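You operate a simulated robot arm through the tools that you are given. There is no shell and no other tool. Be economical: measure what you need, move in short steps, check, and stop when the job is done.

You run a simulated two-armed robot. Do the job below in one go: nothing can be reset, and whatever is moved stays where it is left.

Task
On the top of the grey bench, fold the blue cloth in half, so that its two long edges meet.
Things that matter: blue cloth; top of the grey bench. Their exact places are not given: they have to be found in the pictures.

Only the result counts: the job must be done as asked and must still hold three seconds after the hand-in. Knocking over, shifting, dropping, spilling or breaking anything else fails it. Flat cloth is picked up by pressing the open fingertips on it (5 to 10 N) and closing them slowly along it; thin cloth reads only 2 to 8 mm in the jaws.

Robot
Two 7-joint arms with two-finger parallel grippers on one trunk, on a base that drives. Base frame: it is fixed to the floor where the robot stands at the start and does not move with it; the origin is under the middle of the robot, x ahead of it, y to its left, z up; the surface under the hand at the start is at about z = 860. Units: mm, degrees, N and s.
The left shoulder is at the start at [70, 133, 1126], the right one opposite. With the tool pointing down near the work surface each hand reaches from about 200 to 660 mm from the robot's upright axis, wherever it stands, measured 20 degrees to its own side. Places, roughly: top of the grey bench [1000, -300, 900]. Payload 1.57 kg a hand.
Tool frame (each hand has its own): the origin (TCP) lies between the finger pads and is the grasp point; the fingertips stand 30 mm ahead of it; z points along the fingers, y is the line along which they close. The gripper opens to 80 mm. The fingers are 17 mm wide and 12 mm thick; the gripper's body (40 by 82 mm) begins 80 mm behind the TCP.
Orientation is told as [roll, pitch, yaw] about the base's x, y, z axes, in that order, counted from this pose: with the fingers straight down and closing along the base's y, the tool's x points along the base's -x, its y along +y and its z along -z.

Tools
- The arms move only by the tool arm_command. It takes "left_steps", "right_steps" or both (then of equal length, played together; a hand with none holds still); each is a list of rows, each an object of numbers (a shift or turn left out is 0, a gripper value left out holds the last): "fingers": the finger opening in mm, from 0 to 80; "dx", "dy", "dz": the shift along the tool's x, y, z in mm; "wx", "wy", "wz": the turn, a rotation vector about the tool's x, y, z in degrees. In form: [{"fingers": .., "dx": .., "dy": .., "dz": .., "wx": .., "wy": .., "wz": ..}, ...]. A call has 1 to 10 rows; each row shifts and turns the commanded pose from where the row before left it, along the tool's axes as they then stand. Rows are played at 5 a second. More than 50 mm and 8.6 degrees between two rows, or a gripper value outside its range, and nothing of the call is played. Where a pose cannot be reached the arm comes as near as it can. A force on the tool above 40 N (or 10 N above the force at the start of the call, whichever is more), or a blocked arm, ends the call early, and 0.2 s more pass. The fingers move at their own pace (about 153 mm/s each) and stop on an object; they squeeze with about 42 N. The grip force told is the motor's: it shows also when the fingers shut on nothing. Time passes only in rows, and 0.2 s behind the last, so rows that do not move let the fingers close. It gives the time, the measured TCP pose, the force on the tool (base axes), the opening and the grip force at its end, in the units of the frame above (readings bear some noise), with the torque about the TCP (base axes, N m) and any sound that the robot's microphone picked up.
- Cameras (640 x 400 px; columns grow to the right, rows downward): "scene" is now at [123.8, -32.6, 1337.9]; the picture's right is [-0.38, -0.93, 0.00], its down [-0.67, 0.27, -0.69] and it looks along [0.64, -0.26, -0.72] (base axes); focal length 251 px, centre (320, 200). "left" rides on the left gripper at [72, 6, -122] in its tool frame; the picture's right is [-0.09, 1.00, 0.00], its down [-0.84, -0.08, -0.54] and it looks along [-0.54, -0.05, 0.84] (tool axes); focal length 238 px, centre (320, 200). "right" rides on the right gripper at [72, -7, -122] in its tool frame; the picture's right is [0.09, 1.00, 0.00], its down [-0.84, 0.08, -0.54] and it looks along [-0.54, 0.05, 0.84] (tool axes); focal length 238 px, centre (320, 200).
- capture(camera): a new picture of that camera. No time passes.
- lift_body(by): slides the trunk up (or, below 0, down) by that many mm; the arms and the scene camera ride with it, the base frame stays. It gives what a move gives, with no picture.
- steer(legs): drives the robot by 1 to 6 legs, each [ahead, left, turn to the left] in mm, mm and degrees, along the robot's own axes; the way and the turn of a leg run together, so that a leg with both is an arc; at most 1500 mm and 180 degrees a leg. The arms and the cameras ride along, it lands a little off, and it stops where it bumps. It gives what a move gives.
- head_to(pan, tilt): turns the head with the scene camera to pan (to the left, within 86 degrees either way) and tilt (down, from -29 to 69), counted from straight ahead of the robot. It gives what a move gives.
- pixel_to_xyz(camera, pixels): for up to 12 pixels [column, row] of the newest picture of that camera ("zoom" is the newest enlarged one), the place [x, y, z] in the base frame of the surface seen there, good to about 2 mm. No time passes.
- close_up(camera, box): a new picture of the part [left, top, right, bottom] of that camera's present view, enlarged. No time passes.
- hand_in(): hands the job in; it is judged then, once.

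Go step by step. Measure first, check grasps and placings, and put right what went wrong. The budget is 80 turns and 78 pictures, counting those below and the enlarged ones. Unless the task says otherwise, let go and move clear before handing in.

The tools are called as name(argument=value, ...) on one line, values as JSON. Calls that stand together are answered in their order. arm_command: Moves the arms, as the interface text tells. Its arguments: {"type":"object","properties":{"left_steps":{"type":"array","items":{"type":"object","properties":{"fingers":{"type":"number"},"dx":{"type":"number"},"dy":{"type":"number"},"dz":{"type":"number"},"wx":{"type":"number"},"wy":{"type":"number"},"wz":{"type":"number"}}}},"right_steps":{"type":"array","items":{"type":"object","properties":{"fingers":{"type":"number"},"dx":{"type":"number"},"dy":{"type":"number"},"dz":{"type":"number"},"wx":{"type":"number"},"wy":{"type":"number"},"wz":{"type":"number"}}}}},"required":[]} The other tools are called the same way: lift_body (by) slides the trunk up or down; steer (legs) drives the base; head_to (pan, tilt) turns the head that bears the scene camera; capture (camera) takes a picture; pixel_to_xyz (camera, pixels) gives the place of the surface under pixels of a picture; close_up (camera, box) takes an enlarged picture of a part of a camera's view; hand_in () hands the job in.

At the start:

```text
clock: 0.0
left_eef_pos: [535.0, 27.9, 1061.4]
left_orientation: [0.0, 0.0, 0.0]
left_ft_force: [0.3, 0.2, 0.7]
left_moment: [0.0, 0.03, 0.01]
left_opening: 80.0
left_grasp_force: 0.0
right_eef_pos: [445.8, -337.8, 1102.6]
right_orientation: [-0.1, 0.1, -0.1]
right_ft_force: [-0.1, 0.5, -0.1]
right_moment: [0.01, -0.02, 0.0]
right_opening: 80.1
right_grasp_force: 0.0
trunk travel left (down, up): [-700.0, 240.0]
robot x, y, heading: [1.4, 0.1, 0.0]
head pan, tilt: [-22.1, 46.1]
```

scene: 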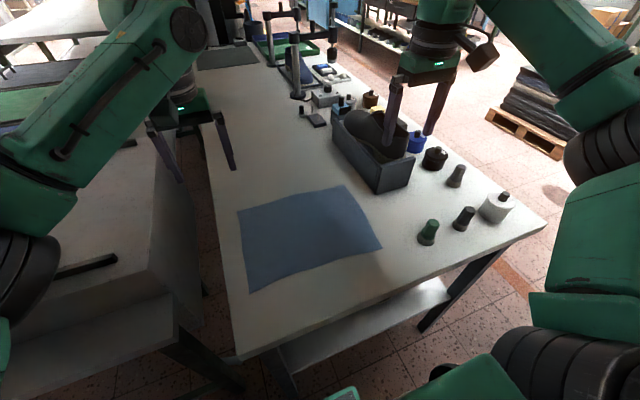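
right: 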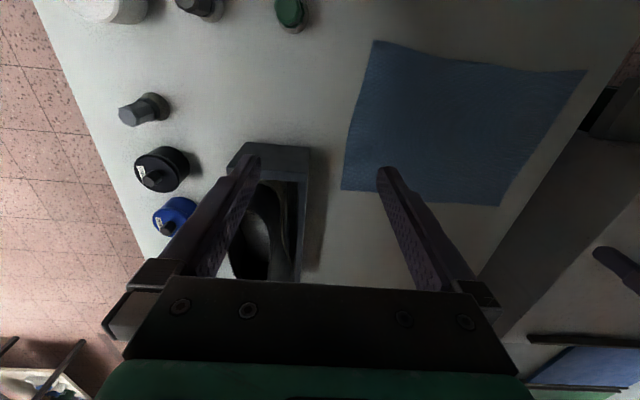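
left: 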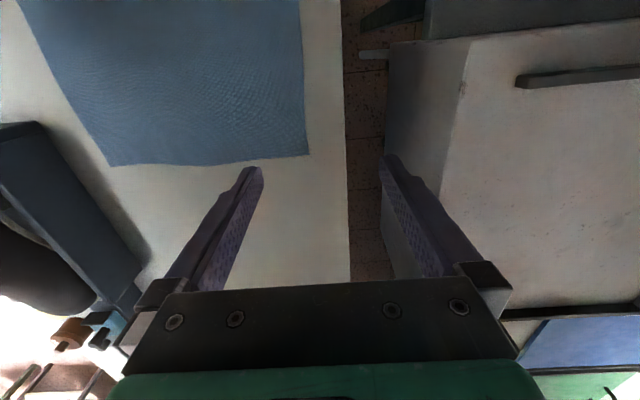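

The blue cloth shows in the scene picture with corners near (237,211), (344,185), (382,247), (250,291). I measure these and the bench top first.

pixel_to_xyz(camera="scene", pixels=[[239, 212], [343, 187], [380, 247], [251, 289], [310, 230], [225, 290], [300, 320], [290, 196], [360, 215], [315, 268], [245, 250], [400, 220]])

close_up(camera="scene", box=[200, 160, 420, 320])

```text
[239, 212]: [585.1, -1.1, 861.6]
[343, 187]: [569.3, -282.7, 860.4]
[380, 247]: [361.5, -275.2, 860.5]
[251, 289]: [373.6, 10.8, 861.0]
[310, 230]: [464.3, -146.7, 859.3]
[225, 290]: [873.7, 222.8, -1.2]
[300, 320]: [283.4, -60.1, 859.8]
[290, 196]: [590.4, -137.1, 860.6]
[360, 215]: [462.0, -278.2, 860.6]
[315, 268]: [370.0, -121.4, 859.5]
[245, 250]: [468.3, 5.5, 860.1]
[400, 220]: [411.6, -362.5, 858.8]
```

```text
2.50 times, centred on (310, 240) of scene
```

zoom: 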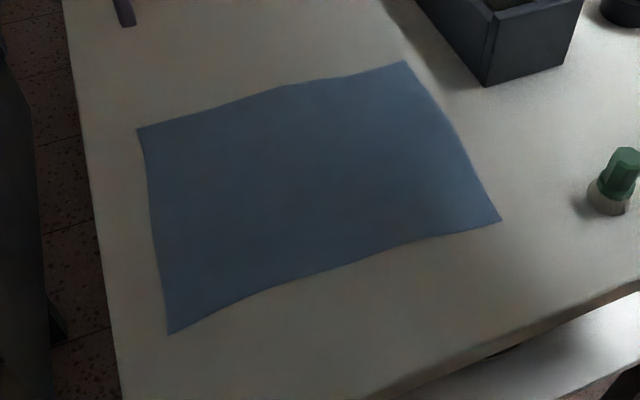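

The cloth is about 285 mm along y and 210 mm along x, so its long edges are the far one (x≈580) and the near one (x≈367). Before I fold it, I look around to be sure this is the grey bench.

head_to(pan=-15, tilt=25)

capture(camera="scene")

```text
clock: 0.8
left_eef_pos: [533.2, 28.1, 1062.6]
left_orientation: [0.0, 0.0, -0.1]
left_ft_force: [0.1, -0.4, 0.4]
left_moment: [0.03, 0.0, -0.02]
left_opening: 80.0
left_grasp_force: 0.0
right_eef_pos: [444.7, -338.2, 1103.4]
right_orientation: [0.0, 0.0, 0.0]
right_ft_force: [0.1, -0.5, -0.4]
right_moment: [0.0, 0.03, 0.02]
right_opening: 79.9
right_grasp_force: 0.1
trunk travel left (down, up): [-700.0, 240.0]
robot x, y, heading: [0.5, 1.1, -0.2]
head pan, tilt: [-15.0, 25.0]
```

```text
73 pictures are left
```

scene: 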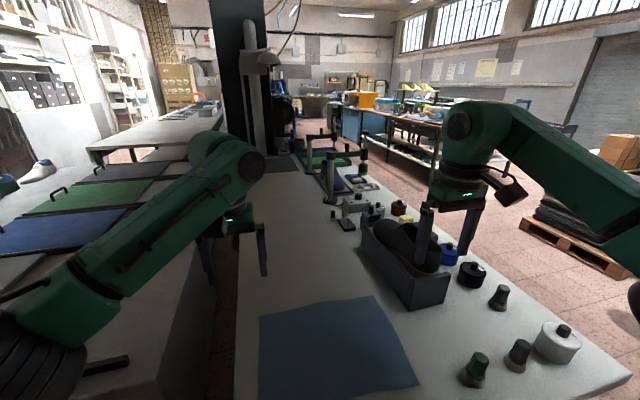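

This is the grey bench, and the cloth lies on it. I will pinch the far edge near both corners with the fingers closing along x and fold it toward me. I first turn the head back and measure the box next to the cloth.

head_to(pan=-15, tilt=48)

capture(camera="scene")

```text
clock: 1.7
left_eef_pos: [533.5, 27.9, 1062.3]
left_orientation: [0.0, 0.0, 0.0]
left_ft_force: [0.4, 0.2, -0.2]
left_moment: [0.01, 0.01, -0.01]
left_opening: 79.9
left_grasp_force: 0.1
right_eef_pos: [445.0, -338.0, 1104.2]
right_orientation: [0.0, -0.1, 0.1]
right_ft_force: [0.2, 0.0, 0.0]
right_moment: [-0.02, -0.01, 0.02]
right_opening: 79.8
right_grasp_force: 0.1
trunk travel left (down, up): [-700.0, 240.0]
robot x, y, heading: [-1.9, 1.1, 0.1]
head pan, tilt: [-15.0, 48.0]
```

```text
72 pictures are left
```

scene: 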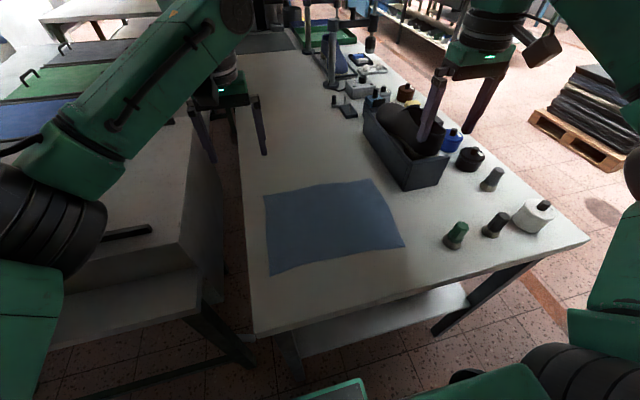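

pixel_to_xyz(camera="scene", pixels=[[404, 189], [406, 167], [364, 105], [445, 157], [265, 197], [371, 181], [404, 246], [271, 274], [320, 187], [338, 260], [348, 183], [285, 194]])

close_up(camera="scene", box=[240, 140, 460, 280])

```text
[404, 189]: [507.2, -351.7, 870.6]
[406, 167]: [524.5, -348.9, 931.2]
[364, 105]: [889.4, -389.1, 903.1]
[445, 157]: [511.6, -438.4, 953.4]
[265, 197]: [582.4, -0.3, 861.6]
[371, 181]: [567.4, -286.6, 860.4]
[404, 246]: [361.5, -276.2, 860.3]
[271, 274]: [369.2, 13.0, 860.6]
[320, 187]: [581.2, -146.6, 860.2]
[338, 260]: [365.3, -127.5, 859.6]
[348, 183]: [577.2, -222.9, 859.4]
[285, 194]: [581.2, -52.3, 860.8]
```

```text
2.86 times, centred on (350, 210) of scene
```

zoom: 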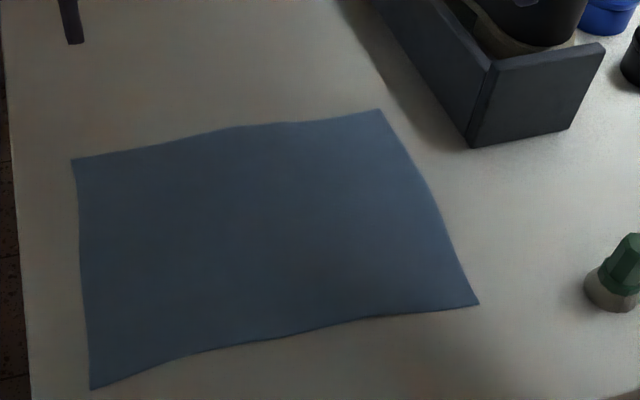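

The box wall stands at y≈-350 and is under 955 high, so it stays clear of the right hand. I yaw the hands so that the fingers close along x with the cameras outward, and set the openings for the pinch.

arm_command(left_steps=[{"wz": 8.5, "fingers": 36}, {"wz": 8.5}, {"wz": 8.5}, {"wz": 8.5}, {"wz": 8.5}, {"wz": 8.5}, {"wz": 8.5}, {"wz": 8.5}, {"wz": 8.5}, {"wz": 8.5}], right_steps=[{"wz": -8.5, "fingers": 36}, {"wz": -8.5}, {"wz": -8.5}, {"wz": -8.5}, {"wz": -8.5}, {"wz": -8.5}, {"wz": -8.5}, {"wz": -8.5}, {"wz": -8.5}, {"wz": -8.5}])

```text
clock: 3.9
left_eef_pos: [532.4, 28.2, 1063.9]
left_orientation: [0.0, 0.0, -85.0]
left_ft_force: [0.0, -0.4, 0.5]
left_moment: [-0.03, -0.02, -0.01]
left_opening: 36.1
left_grasp_force: 0.0
right_eef_pos: [240.5, -76.7, 1059.2]
right_orientation: [-0.1, 0.1, 85.0]
right_ft_force: [0.6, 0.2, 0.1]
right_moment: [0.03, 0.0, 0.0]
right_opening: 36.0
right_grasp_force: 0.1
right hand out of reach, approached as far as the arm can: row 1, 2, 3, 4, 5, 6, 7, 8, 9, 10
trunk travel left (down, up): [-700.0, 240.0]
robot x, y, heading: [-0.3, 0.2, 0.1]
head pan, tilt: [-15.0, 48.0]
```

The left hand turned well, but the right one could not turn that way. I turn the right hand back the other way.

arm_command(right_steps=[{"wz": 8.5}, {"wz": 8.5}, {"wz": 8.5}, {"wz": 8.5}, {"wz": 8.5}, {"wz": 8.5}, {"wz": 8.5}, {"wz": 8.5}, {"wz": 8.5}, {"wz": 8.5}])

arm_command(right_steps=[{"wz": 8.5}, {"wz": 8.5}, {"wz": 8.5}, {"wz": 8.5}, {"wz": 8.5}, {"wz": 8.5}, {"wz": 8.5}, {"wz": 8.5}, {"wz": 8.5}, {"wz": 8.5}])

capture(camera="scene")

```text
clock: 6.1
left_eef_pos: [534.4, 28.3, 1062.5]
left_orientation: [0.0, -0.1, -85.0]
left_ft_force: [-0.1, -1.0, -0.8]
left_moment: [-0.03, -0.01, 0.01]
left_opening: 36.3
left_grasp_force: 0.0
right_eef_pos: [241.1, -79.0, 1059.6]
right_orientation: [0.0, 0.0, -0.2]
right_ft_force: [-0.8, 0.6, -0.3]
right_moment: [0.0, -0.02, 0.04]
right_opening: 36.0
right_grasp_force: 0.2
trunk travel left (down, up): [-700.0, 240.0]
robot x, y, heading: [-1.8, 1.0, -0.0]
head pan, tilt: [-15.0, 48.0]
```

```text
clock: 8.3
left_eef_pos: [533.3, 28.8, 1061.8]
left_orientation: [0.0, 0.0, -85.0]
left_ft_force: [0.0, -0.1, 0.2]
left_moment: [-0.02, 0.0, 0.0]
left_opening: 35.8
left_grasp_force: 0.0
right_eef_pos: [241.8, -78.3, 1060.4]
right_orientation: [0.0, 0.0, -85.2]
right_ft_force: [0.0, -0.3, -0.5]
right_moment: [0.02, 0.01, 0.02]
right_opening: 36.4
right_grasp_force: 0.1
trunk travel left (down, up): [-700.0, 240.0]
robot x, y, heading: [0.5, -2.3, -0.1]
head pan, tilt: [-15.0, 48.0]
```

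```text
70 pictures are left
```

scene: 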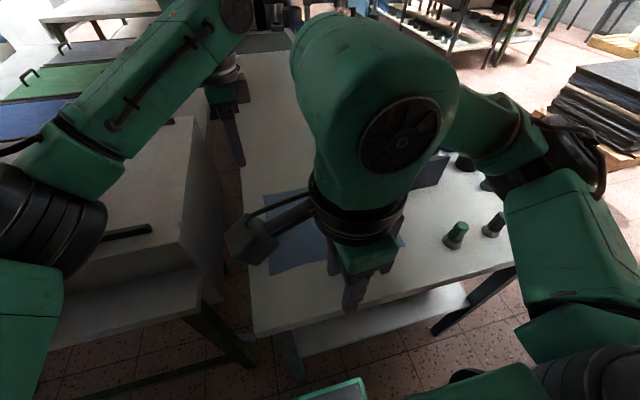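

The right hand now stands at yaw -85, with the tool x axis along +y and the tool y axis along +x. I move it out to its side again.

arm_command(right_steps=[{"wz": 4.8}, {"dx": -37, "dy": 25, "dz": -5}, {"dx": -37, "dy": 25, "dz": -5}, {"dx": -37, "dy": 25, "dz": -5}, {"dx": -37, "dy": 25, "dz": -5}, {"dx": -37, "dy": 25}, {"dx": -20, "dy": 25}], left_steps=[{"wz": 5}, {}, {}, {}, {}, {}, {}])

capture(camera="scene")

```text
clock: 9.9
left_eef_pos: [535.2, 28.0, 1061.8]
left_orientation: [0.0, 0.0, -90.1]
left_ft_force: [0.3, -0.5, 0.1]
left_moment: [0.0, 0.01, 0.04]
left_opening: 36.0
left_grasp_force: 0.1
right_eef_pos: [393.2, -285.3, 1078.9]
right_orientation: [0.0, 0.0, -89.8]
right_ft_force: [0.1, 0.2, -1.1]
right_moment: [0.01, 0.02, -0.03]
right_opening: 36.2
right_grasp_force: 0.1
trunk travel left (down, up): [-700.0, 240.0]
robot x, y, heading: [0.1, -2.4, -0.2]
head pan, tilt: [-15.0, 48.0]
```

```text
69 pictures are left
```

scene: 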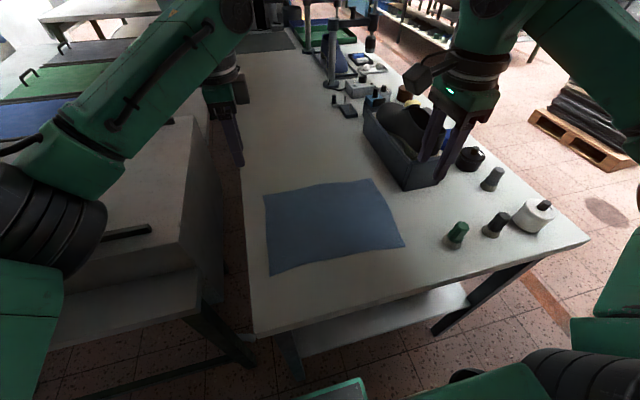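

Both hands now share the right orientation. I bring them over the far edge, the left to (558,-25) and the right to (547,-262), at TCP height 910.

arm_command(left_steps=[{"dx": -27, "dy": 11}, {"dx": -26, "dy": 12}, {"dz": 0}, {"dz": 0}, {"dz": 40}, {"dz": 40}, {"dz": 40}, {"dz": 32}], right_steps=[{"dx": 6, "dy": 39}, {"dx": 6, "dy": 39}, {"dx": 6, "dy": 38}, {"dx": 5, "dy": 38}, {"dz": 43}, {"dz": 43}, {"dz": 43}, {"dz": 40}])

capture(camera="scene")

capture(camera="left")

capture(camera="right")

```text
clock: 11.7
left_eef_pos: [554.2, -21.7, 908.2]
left_orientation: [0.0, 0.0, -90.1]
left_ft_force: [0.1, -0.5, -0.6]
left_moment: [0.03, 0.01, 0.0]
left_opening: 35.9
left_grasp_force: 0.0
left hand out of reach, approached as far as the arm can: row 2
right_eef_pos: [547.5, -262.0, 911.1]
right_orientation: [0.0, 0.1, -89.8]
right_ft_force: [-1.1, 0.3, -0.4]
right_moment: [0.01, 0.01, 0.01]
right_opening: 35.9
right_grasp_force: 0.0
trunk travel left (down, up): [-700.0, 240.0]
robot x, y, heading: [0.4, -1.5, -0.1]
head pan, tilt: [-15.0, 48.0]
```

```text
68 pictures are left
```

scene: 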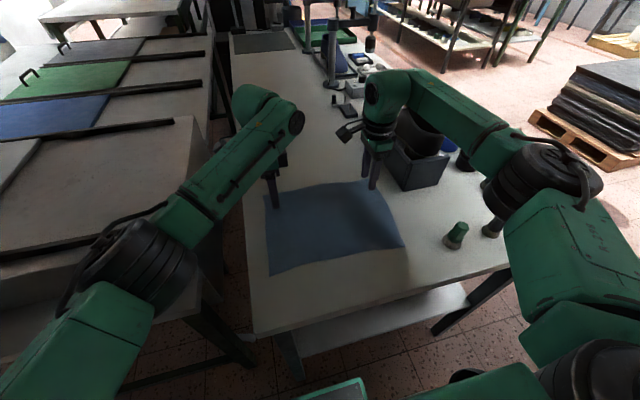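

```text
67 pictures are left
```

left: 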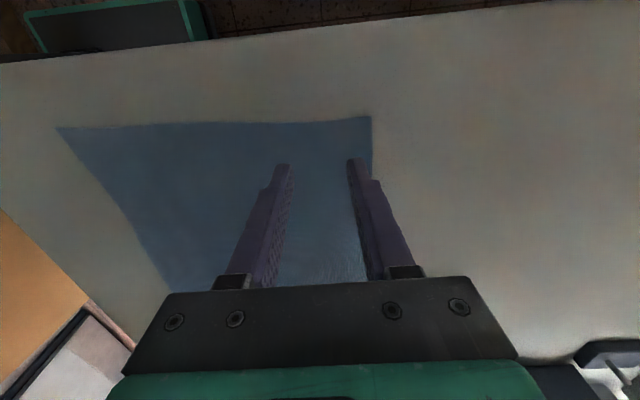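

```text
66 pictures are left
```

right: 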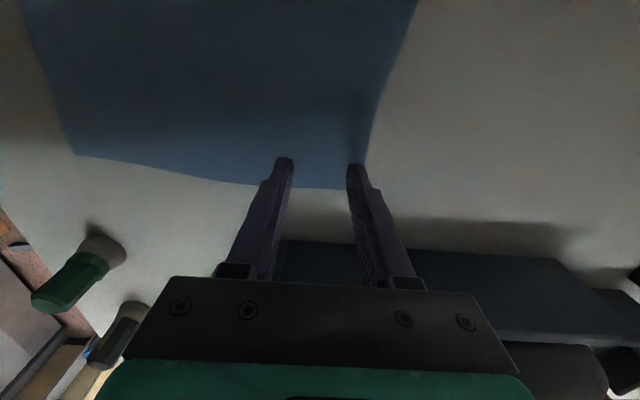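

Both hands straddle the far edge with the outer fingers over it. I lower them in small steps until the tips press.

arm_command(left_steps=[{"dz": 8}, {"dz": 7}, {"dz": 2}], right_steps=[{"dz": 10}, {"dz": 8}, {"dz": 2}])

```text
clock: 12.5
left_eef_pos: [553.1, -21.2, 893.7]
left_orientation: [0.1, 0.0, -90.0]
left_ft_force: [0.7, 0.5, -0.6]
left_moment: [0.01, 0.0, 0.0]
left_opening: 36.0
left_grasp_force: 0.1
right_eef_pos: [545.7, -260.4, 889.9]
right_orientation: [0.1, 0.0, -89.7]
right_ft_force: [0.5, -0.3, 2.0]
right_moment: [0.0, -0.04, 0.0]
right_opening: 36.0
right_grasp_force: 0.0
trunk travel left (down, up): [-700.0, 240.0]
robot x, y, heading: [0.9, -2.7, -0.2]
head pan, tilt: [-15.0, 48.0]
```

arm_command(left_steps=[{"dz": 2}, {"dz": 1.5}], right_steps=[{"dz": 1}, {}])

```text
clock: 13.1
left_eef_pos: [551.0, -21.0, 891.5]
left_orientation: [0.2, 0.0, -89.9]
left_ft_force: [2.1, 0.8, 10.3]
left_moment: [0.04, 0.11, -0.05]
left_opening: 35.6
left_grasp_force: 0.1
right_eef_pos: [545.0, -259.3, 891.4]
right_orientation: [0.1, -0.1, -89.8]
right_ft_force: [0.9, -0.8, 5.4]
right_moment: [0.0, -0.07, -0.01]
right_opening: 35.9
right_grasp_force: 0.0
trunk travel left (down, up): [-700.0, 240.0]
robot x, y, heading: [-1.7, 2.3, 0.1]
head pan, tilt: [-15.0, 48.0]
```

The pressing forces are 10 N left and 5 N right, which is in range. I close slowly along the cloth.

arm_command(left_steps=[{"fingers": 32}, {"fingers": 28}, {"fingers": 24}, {"fingers": 20}, {"fingers": 16}, {"fingers": 12}, {"fingers": 8}, {"fingers": 4}, {"fingers": 0}, {}], right_steps=[{"fingers": 32, "dz": 0.5}, {"fingers": 28}, {"fingers": 24}, {"fingers": 20}, {"fingers": 16}, {"fingers": 12}, {"fingers": 8}, {"fingers": 4}, {"fingers": 0}, {}])

capture(camera="left")

capture(camera="right")

```text
clock: 15.3
left_eef_pos: [549.4, -21.0, 891.4]
left_orientation: [0.2, -0.1, -90.0]
left_ft_force: [-1.2, -0.8, 11.5]
left_moment: [0.01, -0.02, 0.02]
left_opening: 5.9
left_grasp_force: 25.9
right_eef_pos: [542.9, -258.6, 891.7]
right_orientation: [0.3, 0.0, -89.9]
right_ft_force: [1.3, -0.4, 9.4]
right_moment: [-0.03, -0.09, -0.02]
right_opening: 1.7
right_grasp_force: 23.3
trunk travel left (down, up): [-700.0, 240.0]
robot x, y, heading: [-0.1, -2.2, 0.1]
head pan, tilt: [-15.0, 48.0]
```

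```text
65 pictures are left
```

left: 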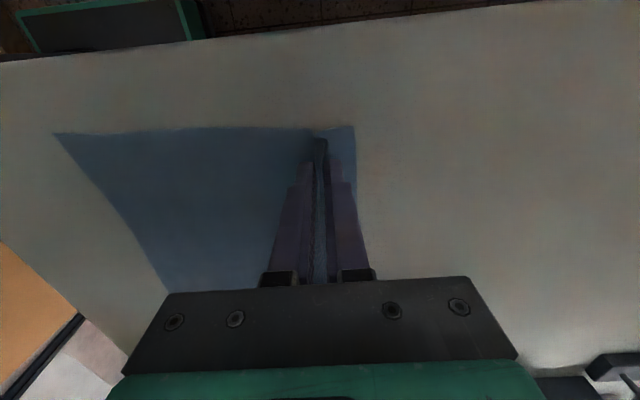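

```text
64 pictures are left
```

right: 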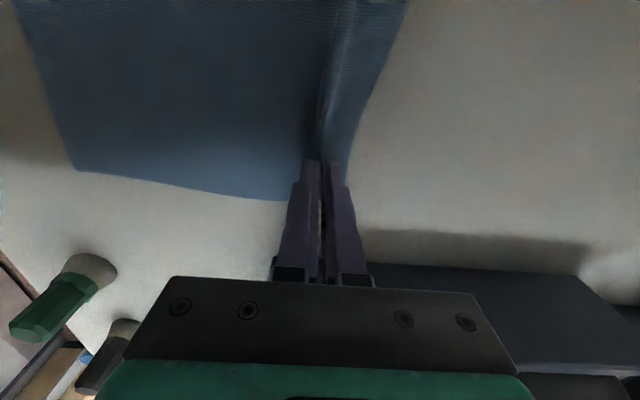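

The left jaws read 5.9 mm and the right only 1.7 mm, so the right grip is doubtful. I lift both a little and check.

arm_command(left_steps=[{"dz": -10}, {"dz": -10}], right_steps=[{"dz": -10}, {"dz": -10}])

close_up(camera="right", box=[200, 60, 460, 300])

close_up(camera="left", box=[200, 60, 460, 300])

```text
clock: 15.9
left_eef_pos: [551.7, -19.7, 909.4]
left_orientation: [0.0, 0.0, -89.9]
left_ft_force: [-0.4, -0.5, 0.2]
left_moment: [-0.02, -0.03, -0.01]
left_opening: 5.2
left_grasp_force: 25.4
right_eef_pos: [544.1, -261.1, 909.1]
right_orientation: [0.0, -0.1, -89.8]
right_ft_force: [-1.1, 0.6, -0.6]
right_moment: [-0.01, -0.03, 0.02]
right_opening: 1.8
right_grasp_force: 23.8
trunk travel left (down, up): [-700.0, 240.0]
robot x, y, heading: [0.0, -1.9, 0.1]
head pan, tilt: [-15.0, 48.0]
```

```text
1.67 times, centred on (330, 180) of right
```

zoom: 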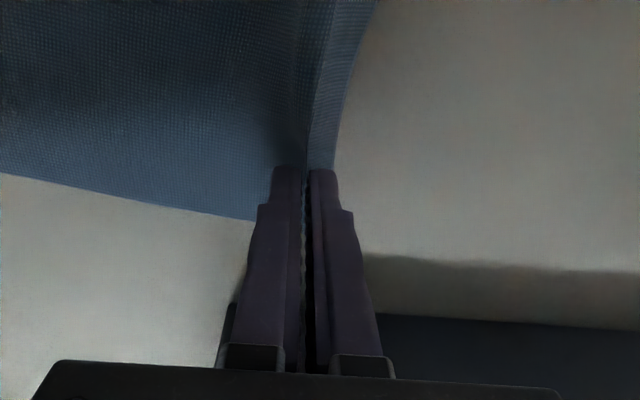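

```text
1.67 times, centred on (330, 180) of left
```

zoom: 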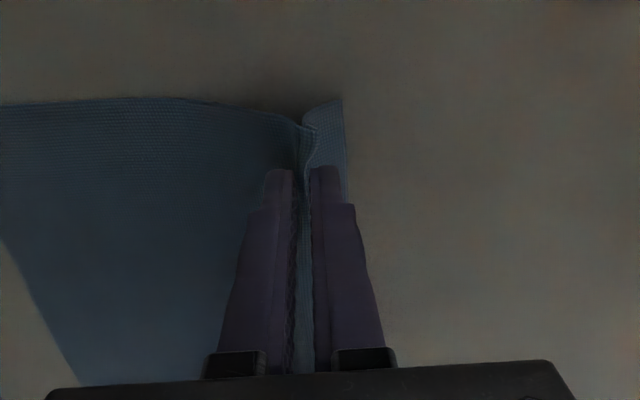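

The left clearly holds a fold, and the right seems to hold the cloth too. I lift 50 mm more and move slightly back to confirm.

arm_command(left_steps=[{"dz": -20, "dy": -8}, {"dz": -20, "dy": -8}], right_steps=[{"dz": -20, "dy": -8}, {"dz": -20, "dy": -8}])

close_up(camera="right", box=[160, 0, 480, 300])

capture(camera="scene")

```text
clock: 16.5
left_eef_pos: [535.9, -21.4, 948.7]
left_orientation: [-0.1, 0.1, -89.9]
left_ft_force: [-0.3, 0.7, 0.3]
left_moment: [0.0, 0.03, 0.03]
left_opening: 5.4
left_grasp_force: 25.6
right_eef_pos: [528.2, -260.6, 949.5]
right_orientation: [0.1, 0.0, -89.8]
right_ft_force: [0.8, -0.1, -0.1]
right_moment: [0.02, -0.01, 0.01]
right_opening: 2.0
right_grasp_force: 23.8
trunk travel left (down, up): [-700.0, 240.0]
robot x, y, heading: [3.2, -0.0, -0.1]
head pan, tilt: [-15.0, 48.0]
```

```text
1.33 times, centred on (320, 150) of right
```

zoom: 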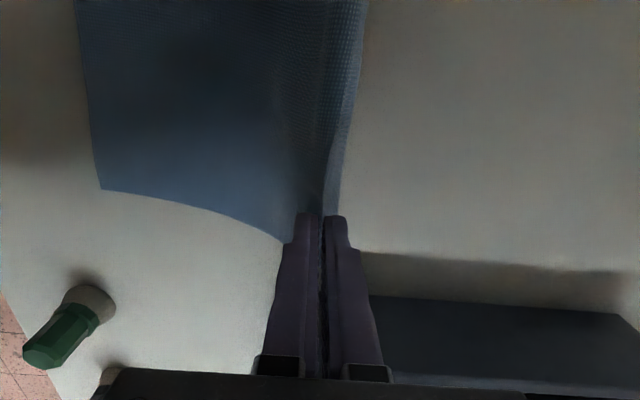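

```text
60 pictures are left
```

scene: 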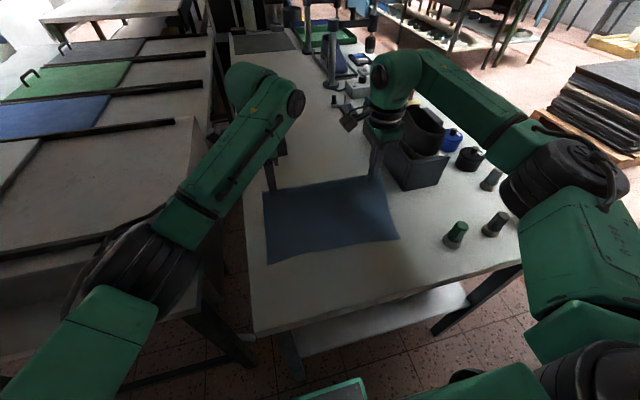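

Both hands hold, since the edge rises with them. The near edge looks shifted slightly, so I measure it anew.

pixel_to_xyz(camera="scene", pixels=[[269, 261], [398, 238], [300, 255], [330, 248], [360, 243], [266, 220], [340, 215], [280, 188], [330, 182]])

close_up(camera="scene", box=[240, 140, 460, 280])

```text
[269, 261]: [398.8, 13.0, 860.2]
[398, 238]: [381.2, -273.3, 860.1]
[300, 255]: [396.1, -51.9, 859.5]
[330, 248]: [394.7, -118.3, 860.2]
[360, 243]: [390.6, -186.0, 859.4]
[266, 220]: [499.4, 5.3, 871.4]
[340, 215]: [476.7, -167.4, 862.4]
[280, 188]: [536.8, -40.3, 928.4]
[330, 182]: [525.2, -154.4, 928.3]
```

```text
2.86 times, centred on (350, 210) of scene
```

zoom: 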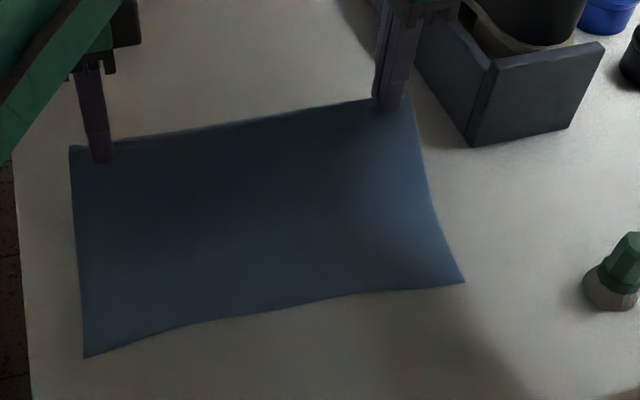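

The near edge now runs at x≈396 on the left and x≈383 on the right, because closing dragged the body of the cloth forward. I carry the held edge back and tilt the hands so the fingertips point forward, to lay the edge down unflipped.

arm_command(left_steps=[{"dy": -15}, {"dy": -15}, {"dy": -15}, {"wx": -8.4}, {"wx": -8.4}, {"wx": -8.3}, {"wx": -8.3}, {"wx": -8.3}, {"wx": -8.3}], right_steps=[{"dy": -18}, {"dy": -18}, {"dy": -18}, {"wx": -8.4}, {"wx": -8.4}, {"wx": -8.3}, {"wx": -8.3}, {"wx": -8.3}, {"wx": -8.3}])

capture(camera="scene")

```text
clock: 18.5
left_eef_pos: [489.4, -19.5, 949.7]
left_orientation: [50.1, 0.0, -90.0]
left_ft_force: [0.1, -1.7, 0.3]
left_moment: [-0.01, 0.0, -0.03]
left_opening: 1.7
left_grasp_force: 23.7
right_eef_pos: [474.8, -259.5, 951.0]
right_orientation: [50.2, -0.1, -89.7]
right_ft_force: [0.4, 1.4, 0.1]
right_moment: [0.01, 0.01, 0.06]
right_opening: 1.9
right_grasp_force: 23.6
trunk travel left (down, up): [-700.0, 240.0]
robot x, y, heading: [-3.8, -1.5, 0.2]
head pan, tilt: [-15.0, 48.0]
```

```text
58 pictures are left
```

scene: 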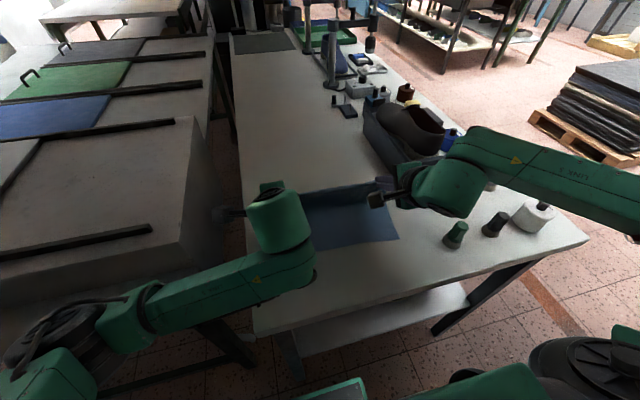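

The tilt worked on both hands, but the left opening fell to 1.7 mm. I check both grips in the hand cameras.

close_up(camera="left", box=[160, 0, 480, 300])

close_up(camera="right", box=[160, 0, 480, 300])

```text
1.33 times, centred on (320, 150) of left
```

zoom: 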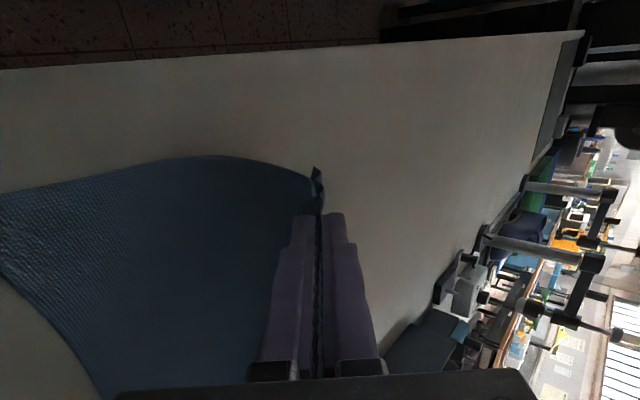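

```text
1.33 times, centred on (320, 150) of right
```

zoom: 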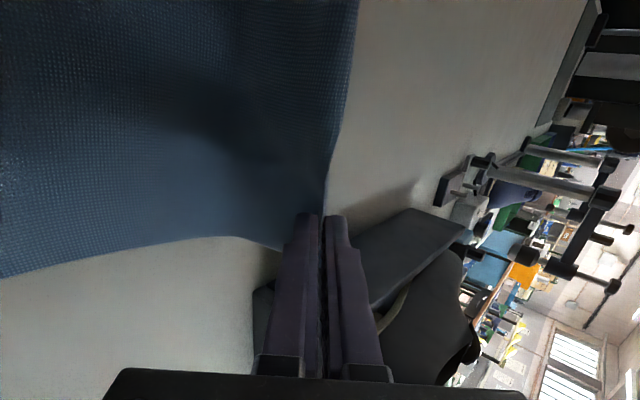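

Both grips are now right at the edge, because the pinched folds slipped out to a single layer. I measure the near edge as it lies now.

pixel_to_xyz(camera="scene", pixels=[[398, 238], [380, 241], [360, 243], [340, 245], [325, 248], [345, 215]])

close_up(camera="scene", box=[240, 160, 440, 290])

```text
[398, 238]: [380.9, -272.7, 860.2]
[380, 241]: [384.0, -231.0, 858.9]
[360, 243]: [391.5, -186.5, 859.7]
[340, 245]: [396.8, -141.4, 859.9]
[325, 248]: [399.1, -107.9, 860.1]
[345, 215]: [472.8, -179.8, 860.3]
```

```text
3.08 times, centred on (340, 225) of scene
```

zoom: 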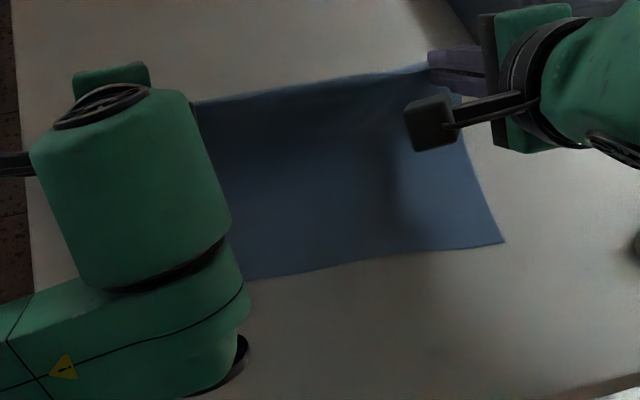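

The near edge has not moved. I lay the held edge over it along a diagonal, with a +13 mm y shift to match the slight rotation of the cloth.

arm_command(left_steps=[{"dy": -18.5, "dz": -10, "dx": 2.2}, {"dy": -18.5, "dz": -10, "dx": 2.2}, {"dy": -18.5, "dz": -9, "dx": 2.2}, {"dy": -18.5, "dz": -9, "dx": 2.2}, {"dy": -18.5, "dz": -8, "dx": 2.1}, {"dy": -13, "dz": -6, "dx": 2.1}], right_steps=[{"dy": -18.5, "dz": -10, "dx": 2.2}, {"dy": -18.5, "dz": -10, "dx": 2.2}, {"dy": -18.5, "dz": -8.5, "dx": 2.2}, {"dy": -18.5, "dz": -8.5, "dx": 2.2}, {"dy": -18.5, "dz": -8, "dx": 2.1}, {"dy": -13, "dz": -6, "dx": 2.1}])

capture(camera="scene")

capture(camera="left")

capture(camera="right")

```text
clock: 19.9
left_eef_pos: [382.4, -7.7, 903.0]
left_orientation: [50.1, -0.1, -90.0]
left_ft_force: [-0.2, -7.8, 0.1]
left_moment: [-0.18, -0.02, -0.15]
left_opening: 2.1
left_grasp_force: 23.7
right_eef_pos: [398.9, -253.7, 915.9]
right_orientation: [50.0, 0.0, -89.6]
right_ft_force: [-1.2, 8.2, -0.2]
right_moment: [0.15, 0.06, 0.17]
right_opening: 2.1
right_grasp_force: 23.8
right hand out of reach, approached as far as the arm can: row 4, 5, 6
trunk travel left (down, up): [-700.0, 240.0]
robot x, y, heading: [0.5, -3.0, -0.1]
head pan, tilt: [-15.0, 48.0]
```

```text
54 pictures are left
```

scene: 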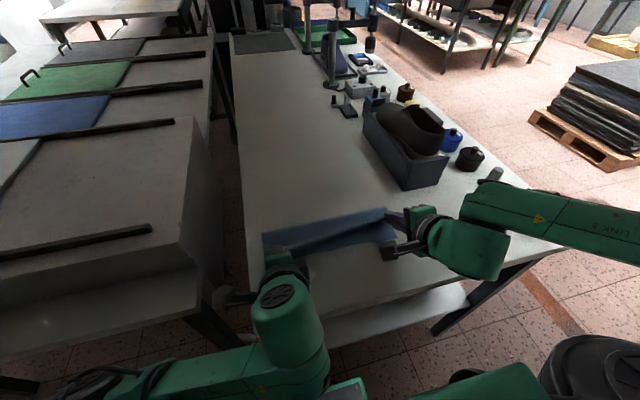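

```text
53 pictures are left
```

left: 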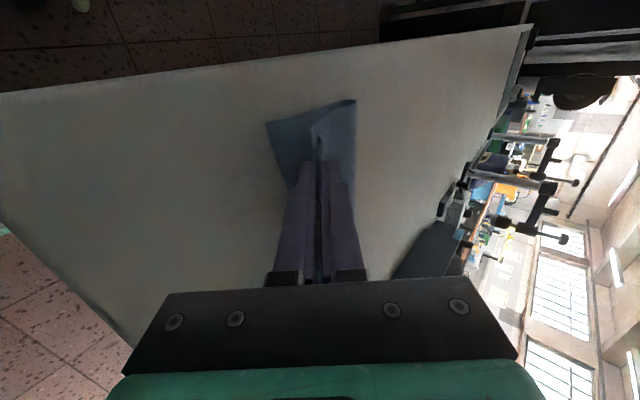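

```text
52 pictures are left
```

right: 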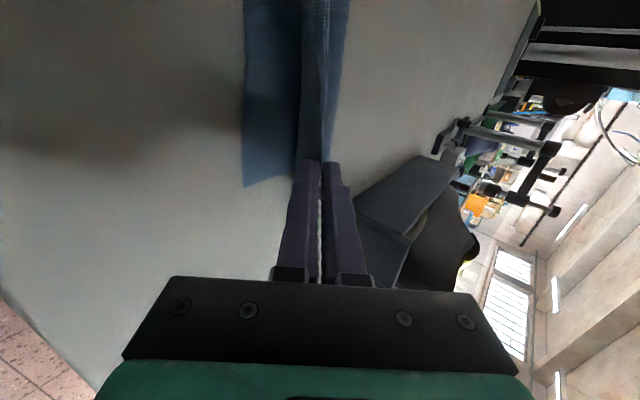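

The right hand hit its reach limit at (399,-254,916), and the cloth is taut along y at 8 N. I ease the left hand forward and inward, then back the base 35 mm so the right hand can come to the edge.

arm_command(left_steps=[{"dx": -6}, {"dy": 15, "dz": 11.5}, {"dy": 15, "dz": 11.5}])

steer(legs=[[-36, 0, 0]])

capture(camera="scene")

```text
clock: 20.7
left_eef_pos: [421.8, -14.8, 910.6]
left_orientation: [49.7, 0.0, -89.9]
left_ft_force: [-0.3, -1.8, 0.3]
left_moment: [-0.03, 0.04, -0.04]
left_opening: 1.9
left_grasp_force: 23.8
right_eef_pos: [400.3, -255.3, 914.9]
right_orientation: [49.9, 0.0, -89.8]
right_ft_force: [-0.3, 2.2, -0.1]
right_moment: [0.03, -0.01, 0.05]
right_opening: 1.9
right_grasp_force: 23.9
trunk travel left (down, up): [-700.0, 240.0]
robot x, y, heading: [2.3, 1.6, 0.2]
head pan, tilt: [-15.0, 48.0]
```

```text
clock: 21.6
left_eef_pos: [386.5, -15.4, 909.6]
left_orientation: [49.8, 0.1, -90.1]
left_ft_force: [-1.3, -1.9, -0.4]
left_moment: [-0.03, 0.06, -0.03]
left_opening: 1.8
left_grasp_force: 23.7
right_eef_pos: [366.7, -254.3, 913.9]
right_orientation: [49.8, 0.1, -89.8]
right_ft_force: [0.5, 1.6, 0.1]
right_moment: [0.02, 0.02, 0.03]
right_opening: 1.9
right_grasp_force: 23.5
trunk travel left (down, up): [-700.0, 240.0]
robot x, y, heading: [-40.8, -1.4, 0.1]
head pan, tilt: [-15.0, 48.0]
```

```text
51 pictures are left
```

scene: 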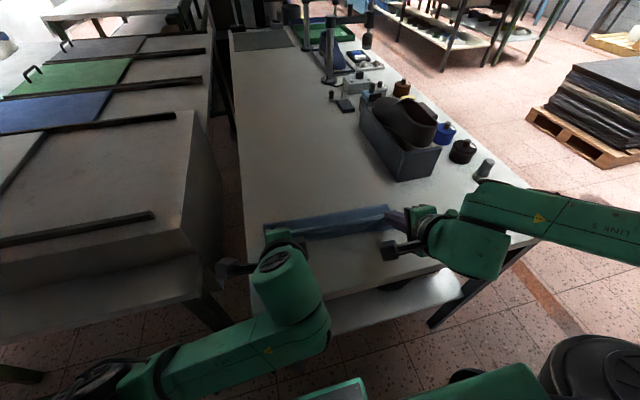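

close_up(camera="scene", box=[240, 170, 440, 300])

capture(camera="left")

capture(camera="right")

```text
3.08 times, centred on (340, 235) of scene
```

zoom: 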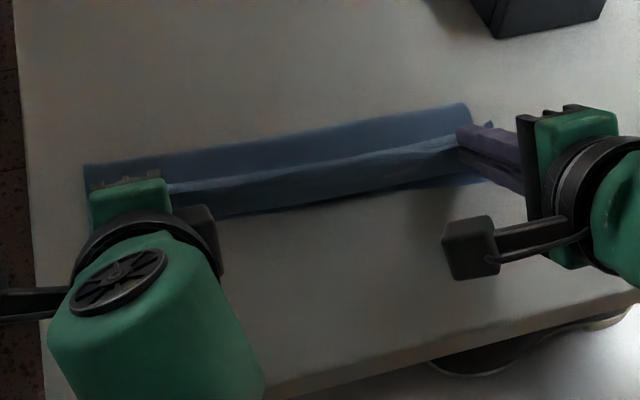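

```text
49 pictures are left
```

left: 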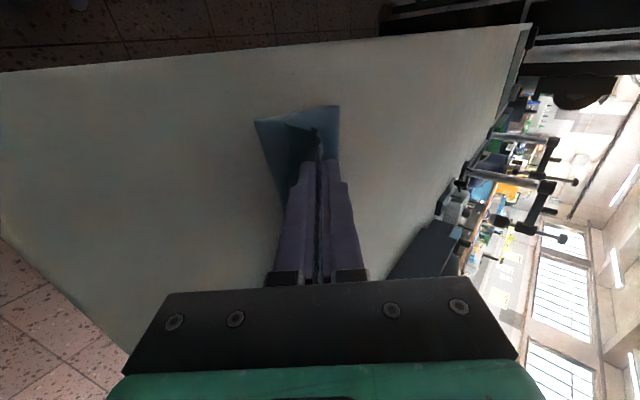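

```text
48 pictures are left
```

right: 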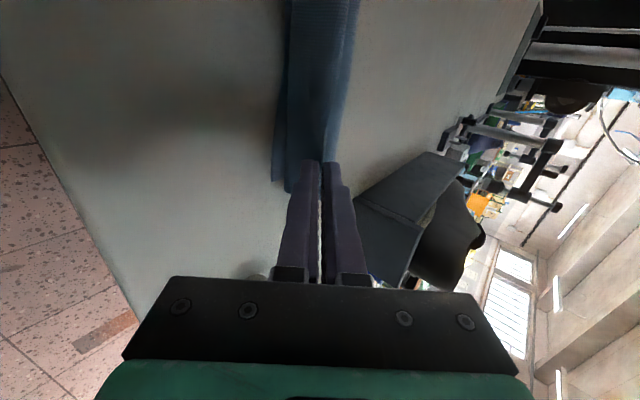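

I measure the layers in the enlarged picture: the fold line, the held edge crest and the near edge.

pixel_to_xyz(camera="scene", pixels=[[268, 224], [330, 212], [390, 204], [300, 230], [340, 224], [380, 217], [312, 240], [340, 235], [370, 231], [393, 227], [320, 236]])

close_up(camera="scene", box=[300, 190, 410, 260])

```text
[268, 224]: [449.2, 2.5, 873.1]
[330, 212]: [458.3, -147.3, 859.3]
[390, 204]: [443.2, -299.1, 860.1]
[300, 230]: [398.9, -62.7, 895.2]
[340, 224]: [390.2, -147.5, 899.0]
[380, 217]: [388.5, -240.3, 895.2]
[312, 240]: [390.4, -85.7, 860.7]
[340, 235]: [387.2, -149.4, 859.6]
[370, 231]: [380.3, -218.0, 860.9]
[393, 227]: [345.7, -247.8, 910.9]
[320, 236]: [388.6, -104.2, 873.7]
```

```text
5.71 times, centred on (355, 225) of scene
```

zoom: 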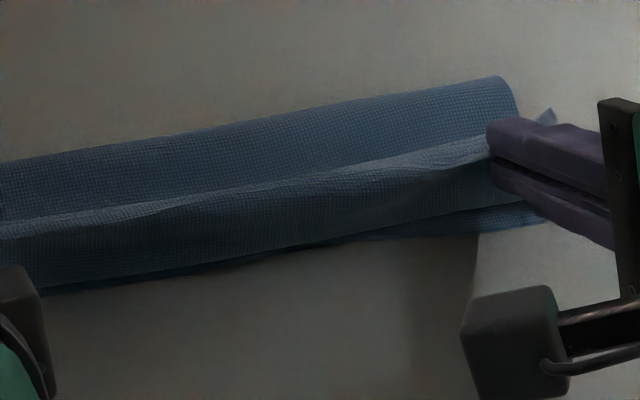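

The fold line is at x≈458 and the near edge at x≈388, which is only 70 mm. The pinch is therefore about 45 mm in from the cloth's edge, and a flap hangs down in front of it. I zoom on both jaws to see how the flap lies.

close_up(camera="right", box=[240, 0, 400, 220])

close_up(camera="left", box=[230, 80, 390, 220])

```text
1.82 times, centred on (320, 110) of right
```

zoom: 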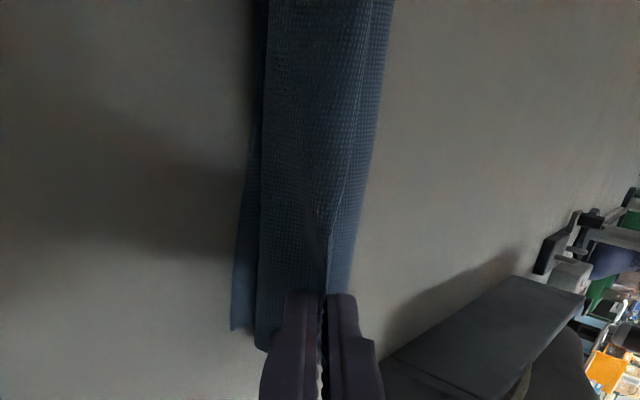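

```text
2.86 times, centred on (310, 150) of left
```

zoom: 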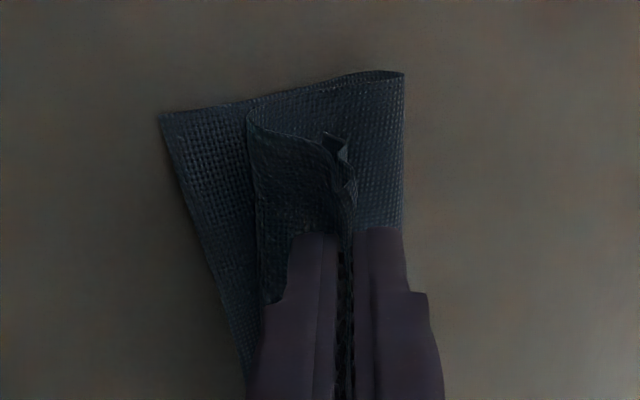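

To tell how the layers run, I measure the heights between the crest and the fold line.

pixel_to_xyz(camera="scene", pixels=[[330, 214], [330, 217], [330, 220], [330, 223], [330, 226], [330, 229], [330, 232], [330, 235], [370, 210], [370, 213], [370, 216], [370, 225]])

```text
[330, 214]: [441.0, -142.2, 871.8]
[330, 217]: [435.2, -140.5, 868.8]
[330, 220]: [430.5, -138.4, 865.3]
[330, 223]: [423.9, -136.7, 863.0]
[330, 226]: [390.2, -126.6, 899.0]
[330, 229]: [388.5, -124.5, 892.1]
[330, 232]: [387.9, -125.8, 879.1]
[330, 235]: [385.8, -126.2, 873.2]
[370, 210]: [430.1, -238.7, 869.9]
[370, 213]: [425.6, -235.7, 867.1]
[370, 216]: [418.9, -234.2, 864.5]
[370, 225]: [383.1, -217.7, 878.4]
```

The middle layer lies flat and the cloth comes up in front to the jaws, so I need to see how much cloth hangs past the pinch. I raise the edge up and forward to stretch the cloth and look.

arm_command(left_steps=[{"dy": 33, "dz": -2}, {"dy": 33, "dz": -2}, {"dy": 33}], right_steps=[{"dy": 33, "dz": -2}, {"dy": 33, "dz": -2}, {"dy": 33}])

capture(camera="scene")

close_up(camera="left", box=[160, 0, 480, 240])

close_up(camera="right", box=[160, 0, 480, 240])

```text
clock: 22.4
left_eef_pos: [446.4, -16.3, 986.5]
left_orientation: [49.9, 0.0, -90.0]
left_ft_force: [0.2, -1.2, -0.8]
left_moment: [0.0, -0.01, -0.01]
left_opening: 1.9
left_grasp_force: 23.8
right_eef_pos: [426.1, -254.9, 992.0]
right_orientation: [49.9, -0.1, -89.7]
right_ft_force: [-0.1, 0.0, 0.0]
right_moment: [0.03, 0.01, 0.02]
right_opening: 1.9
right_grasp_force: 23.8
trunk travel left (down, up): [-700.0, 240.0]
robot x, y, heading: [-35.7, -1.0, -0.1]
head pan, tilt: [-15.0, 48.0]
```

```text
44 pictures are left
```

scene: 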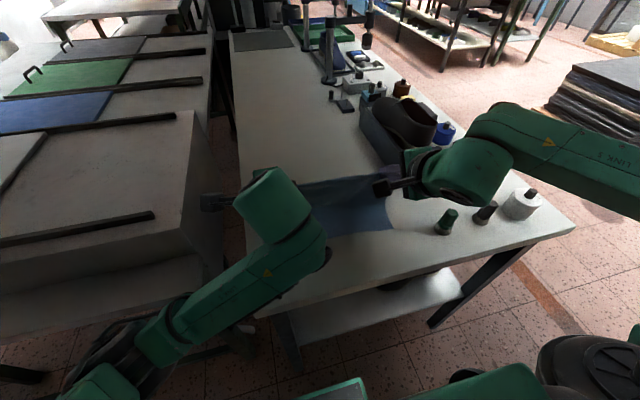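

```text
1.67 times, centred on (320, 120) of left
```

zoom: 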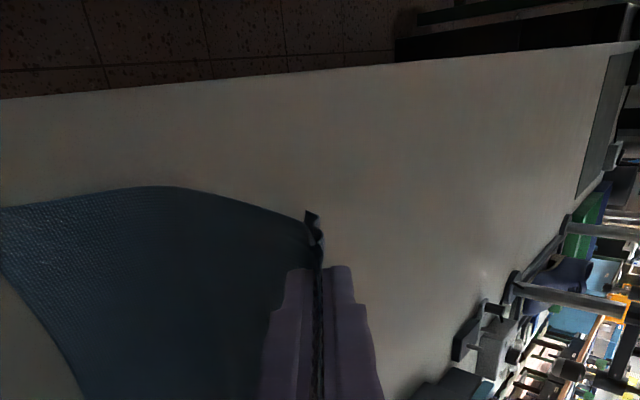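

```text
1.67 times, centred on (320, 120) of right
```

zoom: 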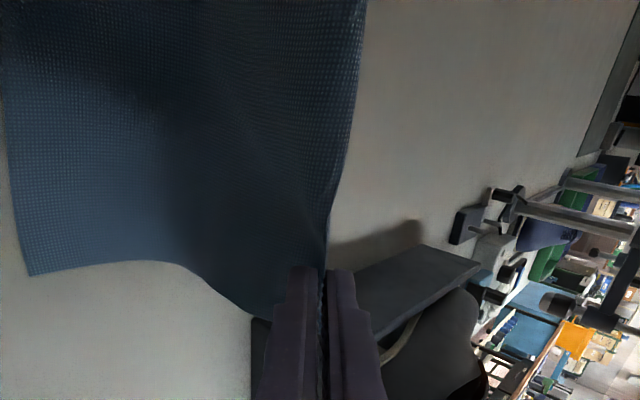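

The jaws hold the cloth right at its edge, with no real flap past them. The earlier trouble was that the edge went too low, so the cloth bulged in front. I back the base for reach, then redo the fold along a taut arc, starting with the edge raised above the fold line at x≈490.

steer(legs=[[-50, 0, 0]])

arm_command(left_steps=[{"dy": 11, "dz": 17, "dx": 4}, {"dy": 11, "dz": 17, "dx": 4}, {"dy": 11, "dz": 17}, {"dy": 12, "dz": 17}], right_steps=[{"dy": 11, "dz": 19, "dx": 4}, {"dy": 11, "dz": 19, "dx": 4}, {"dy": 11, "dz": 20}, {"dy": 11, "dz": 20}])

capture(camera="scene")

```text
clock: 23.3
left_eef_pos: [398.0, -16.7, 984.9]
left_orientation: [49.9, 0.0, -89.9]
left_ft_force: [0.6, -0.5, 0.2]
left_moment: [-0.01, 0.03, 0.02]
left_opening: 2.0
left_grasp_force: 23.4
right_eef_pos: [375.2, -254.7, 993.2]
right_orientation: [50.0, 0.0, -89.8]
right_ft_force: [-0.8, 1.3, -1.0]
right_moment: [0.02, 0.01, 0.05]
right_opening: 2.0
right_grasp_force: 23.6
trunk travel left (down, up): [-700.0, 240.0]
robot x, y, heading: [-85.5, -1.8, 0.0]
head pan, tilt: [-15.0, 48.0]
```

```text
clock: 24.3
left_eef_pos: [478.6, -8.2, 974.2]
left_orientation: [49.8, 0.0, -90.0]
left_ft_force: [-0.1, -0.2, -0.1]
left_moment: [-0.04, 0.02, -0.03]
left_opening: 2.0
left_grasp_force: 24.2
right_eef_pos: [463.1, -246.5, 975.6]
right_orientation: [49.8, -0.1, -89.8]
right_ft_force: [-0.1, 0.5, -0.6]
right_moment: [0.0, 0.03, 0.03]
right_opening: 1.9
right_grasp_force: 23.5
trunk travel left (down, up): [-700.0, 240.0]
robot x, y, heading: [-89.4, -0.2, 0.0]
head pan, tilt: [-15.0, 48.0]
```

```text
41 pictures are left
```

scene: 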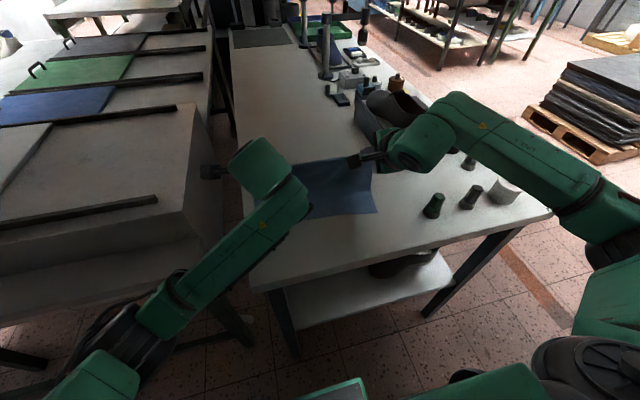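

close_up(camera="scene", box=[260, 140, 400, 230])

pixel_to_xyz(camera="scene", pixels=[[375, 211], [360, 213], [340, 214], [320, 216], [308, 218], [340, 205], [340, 195], [340, 185], [340, 175], [340, 168], [318, 164]])

capture(camera="left")

```text
4.44 times, centred on (330, 185) of scene
```

zoom: 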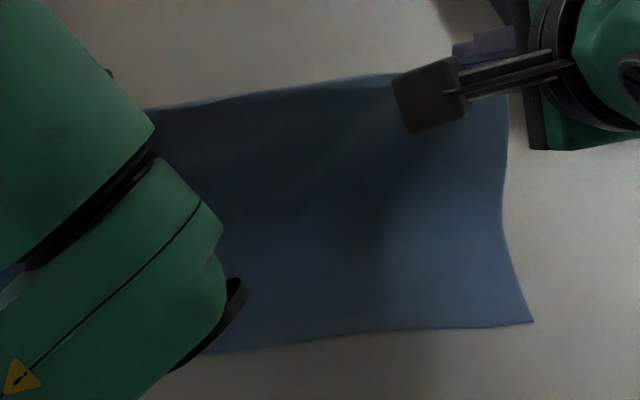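

```text
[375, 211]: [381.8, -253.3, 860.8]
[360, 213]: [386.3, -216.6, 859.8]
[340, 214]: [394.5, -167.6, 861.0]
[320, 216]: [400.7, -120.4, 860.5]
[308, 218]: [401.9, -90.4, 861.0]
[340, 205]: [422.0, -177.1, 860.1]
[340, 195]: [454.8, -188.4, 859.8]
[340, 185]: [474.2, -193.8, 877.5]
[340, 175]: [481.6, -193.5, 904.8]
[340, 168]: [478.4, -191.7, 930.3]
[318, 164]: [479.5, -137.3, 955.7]
```

```text
39 pictures are left
```

left: 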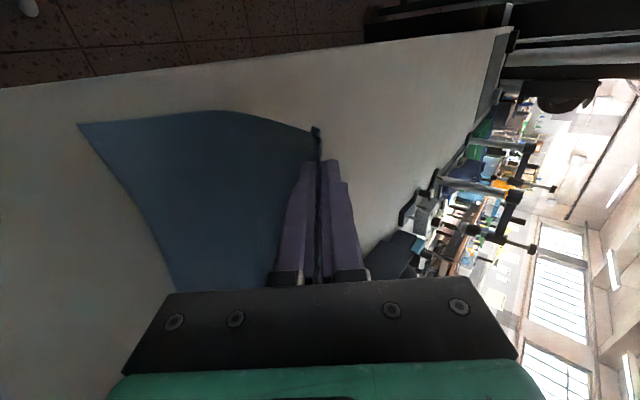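

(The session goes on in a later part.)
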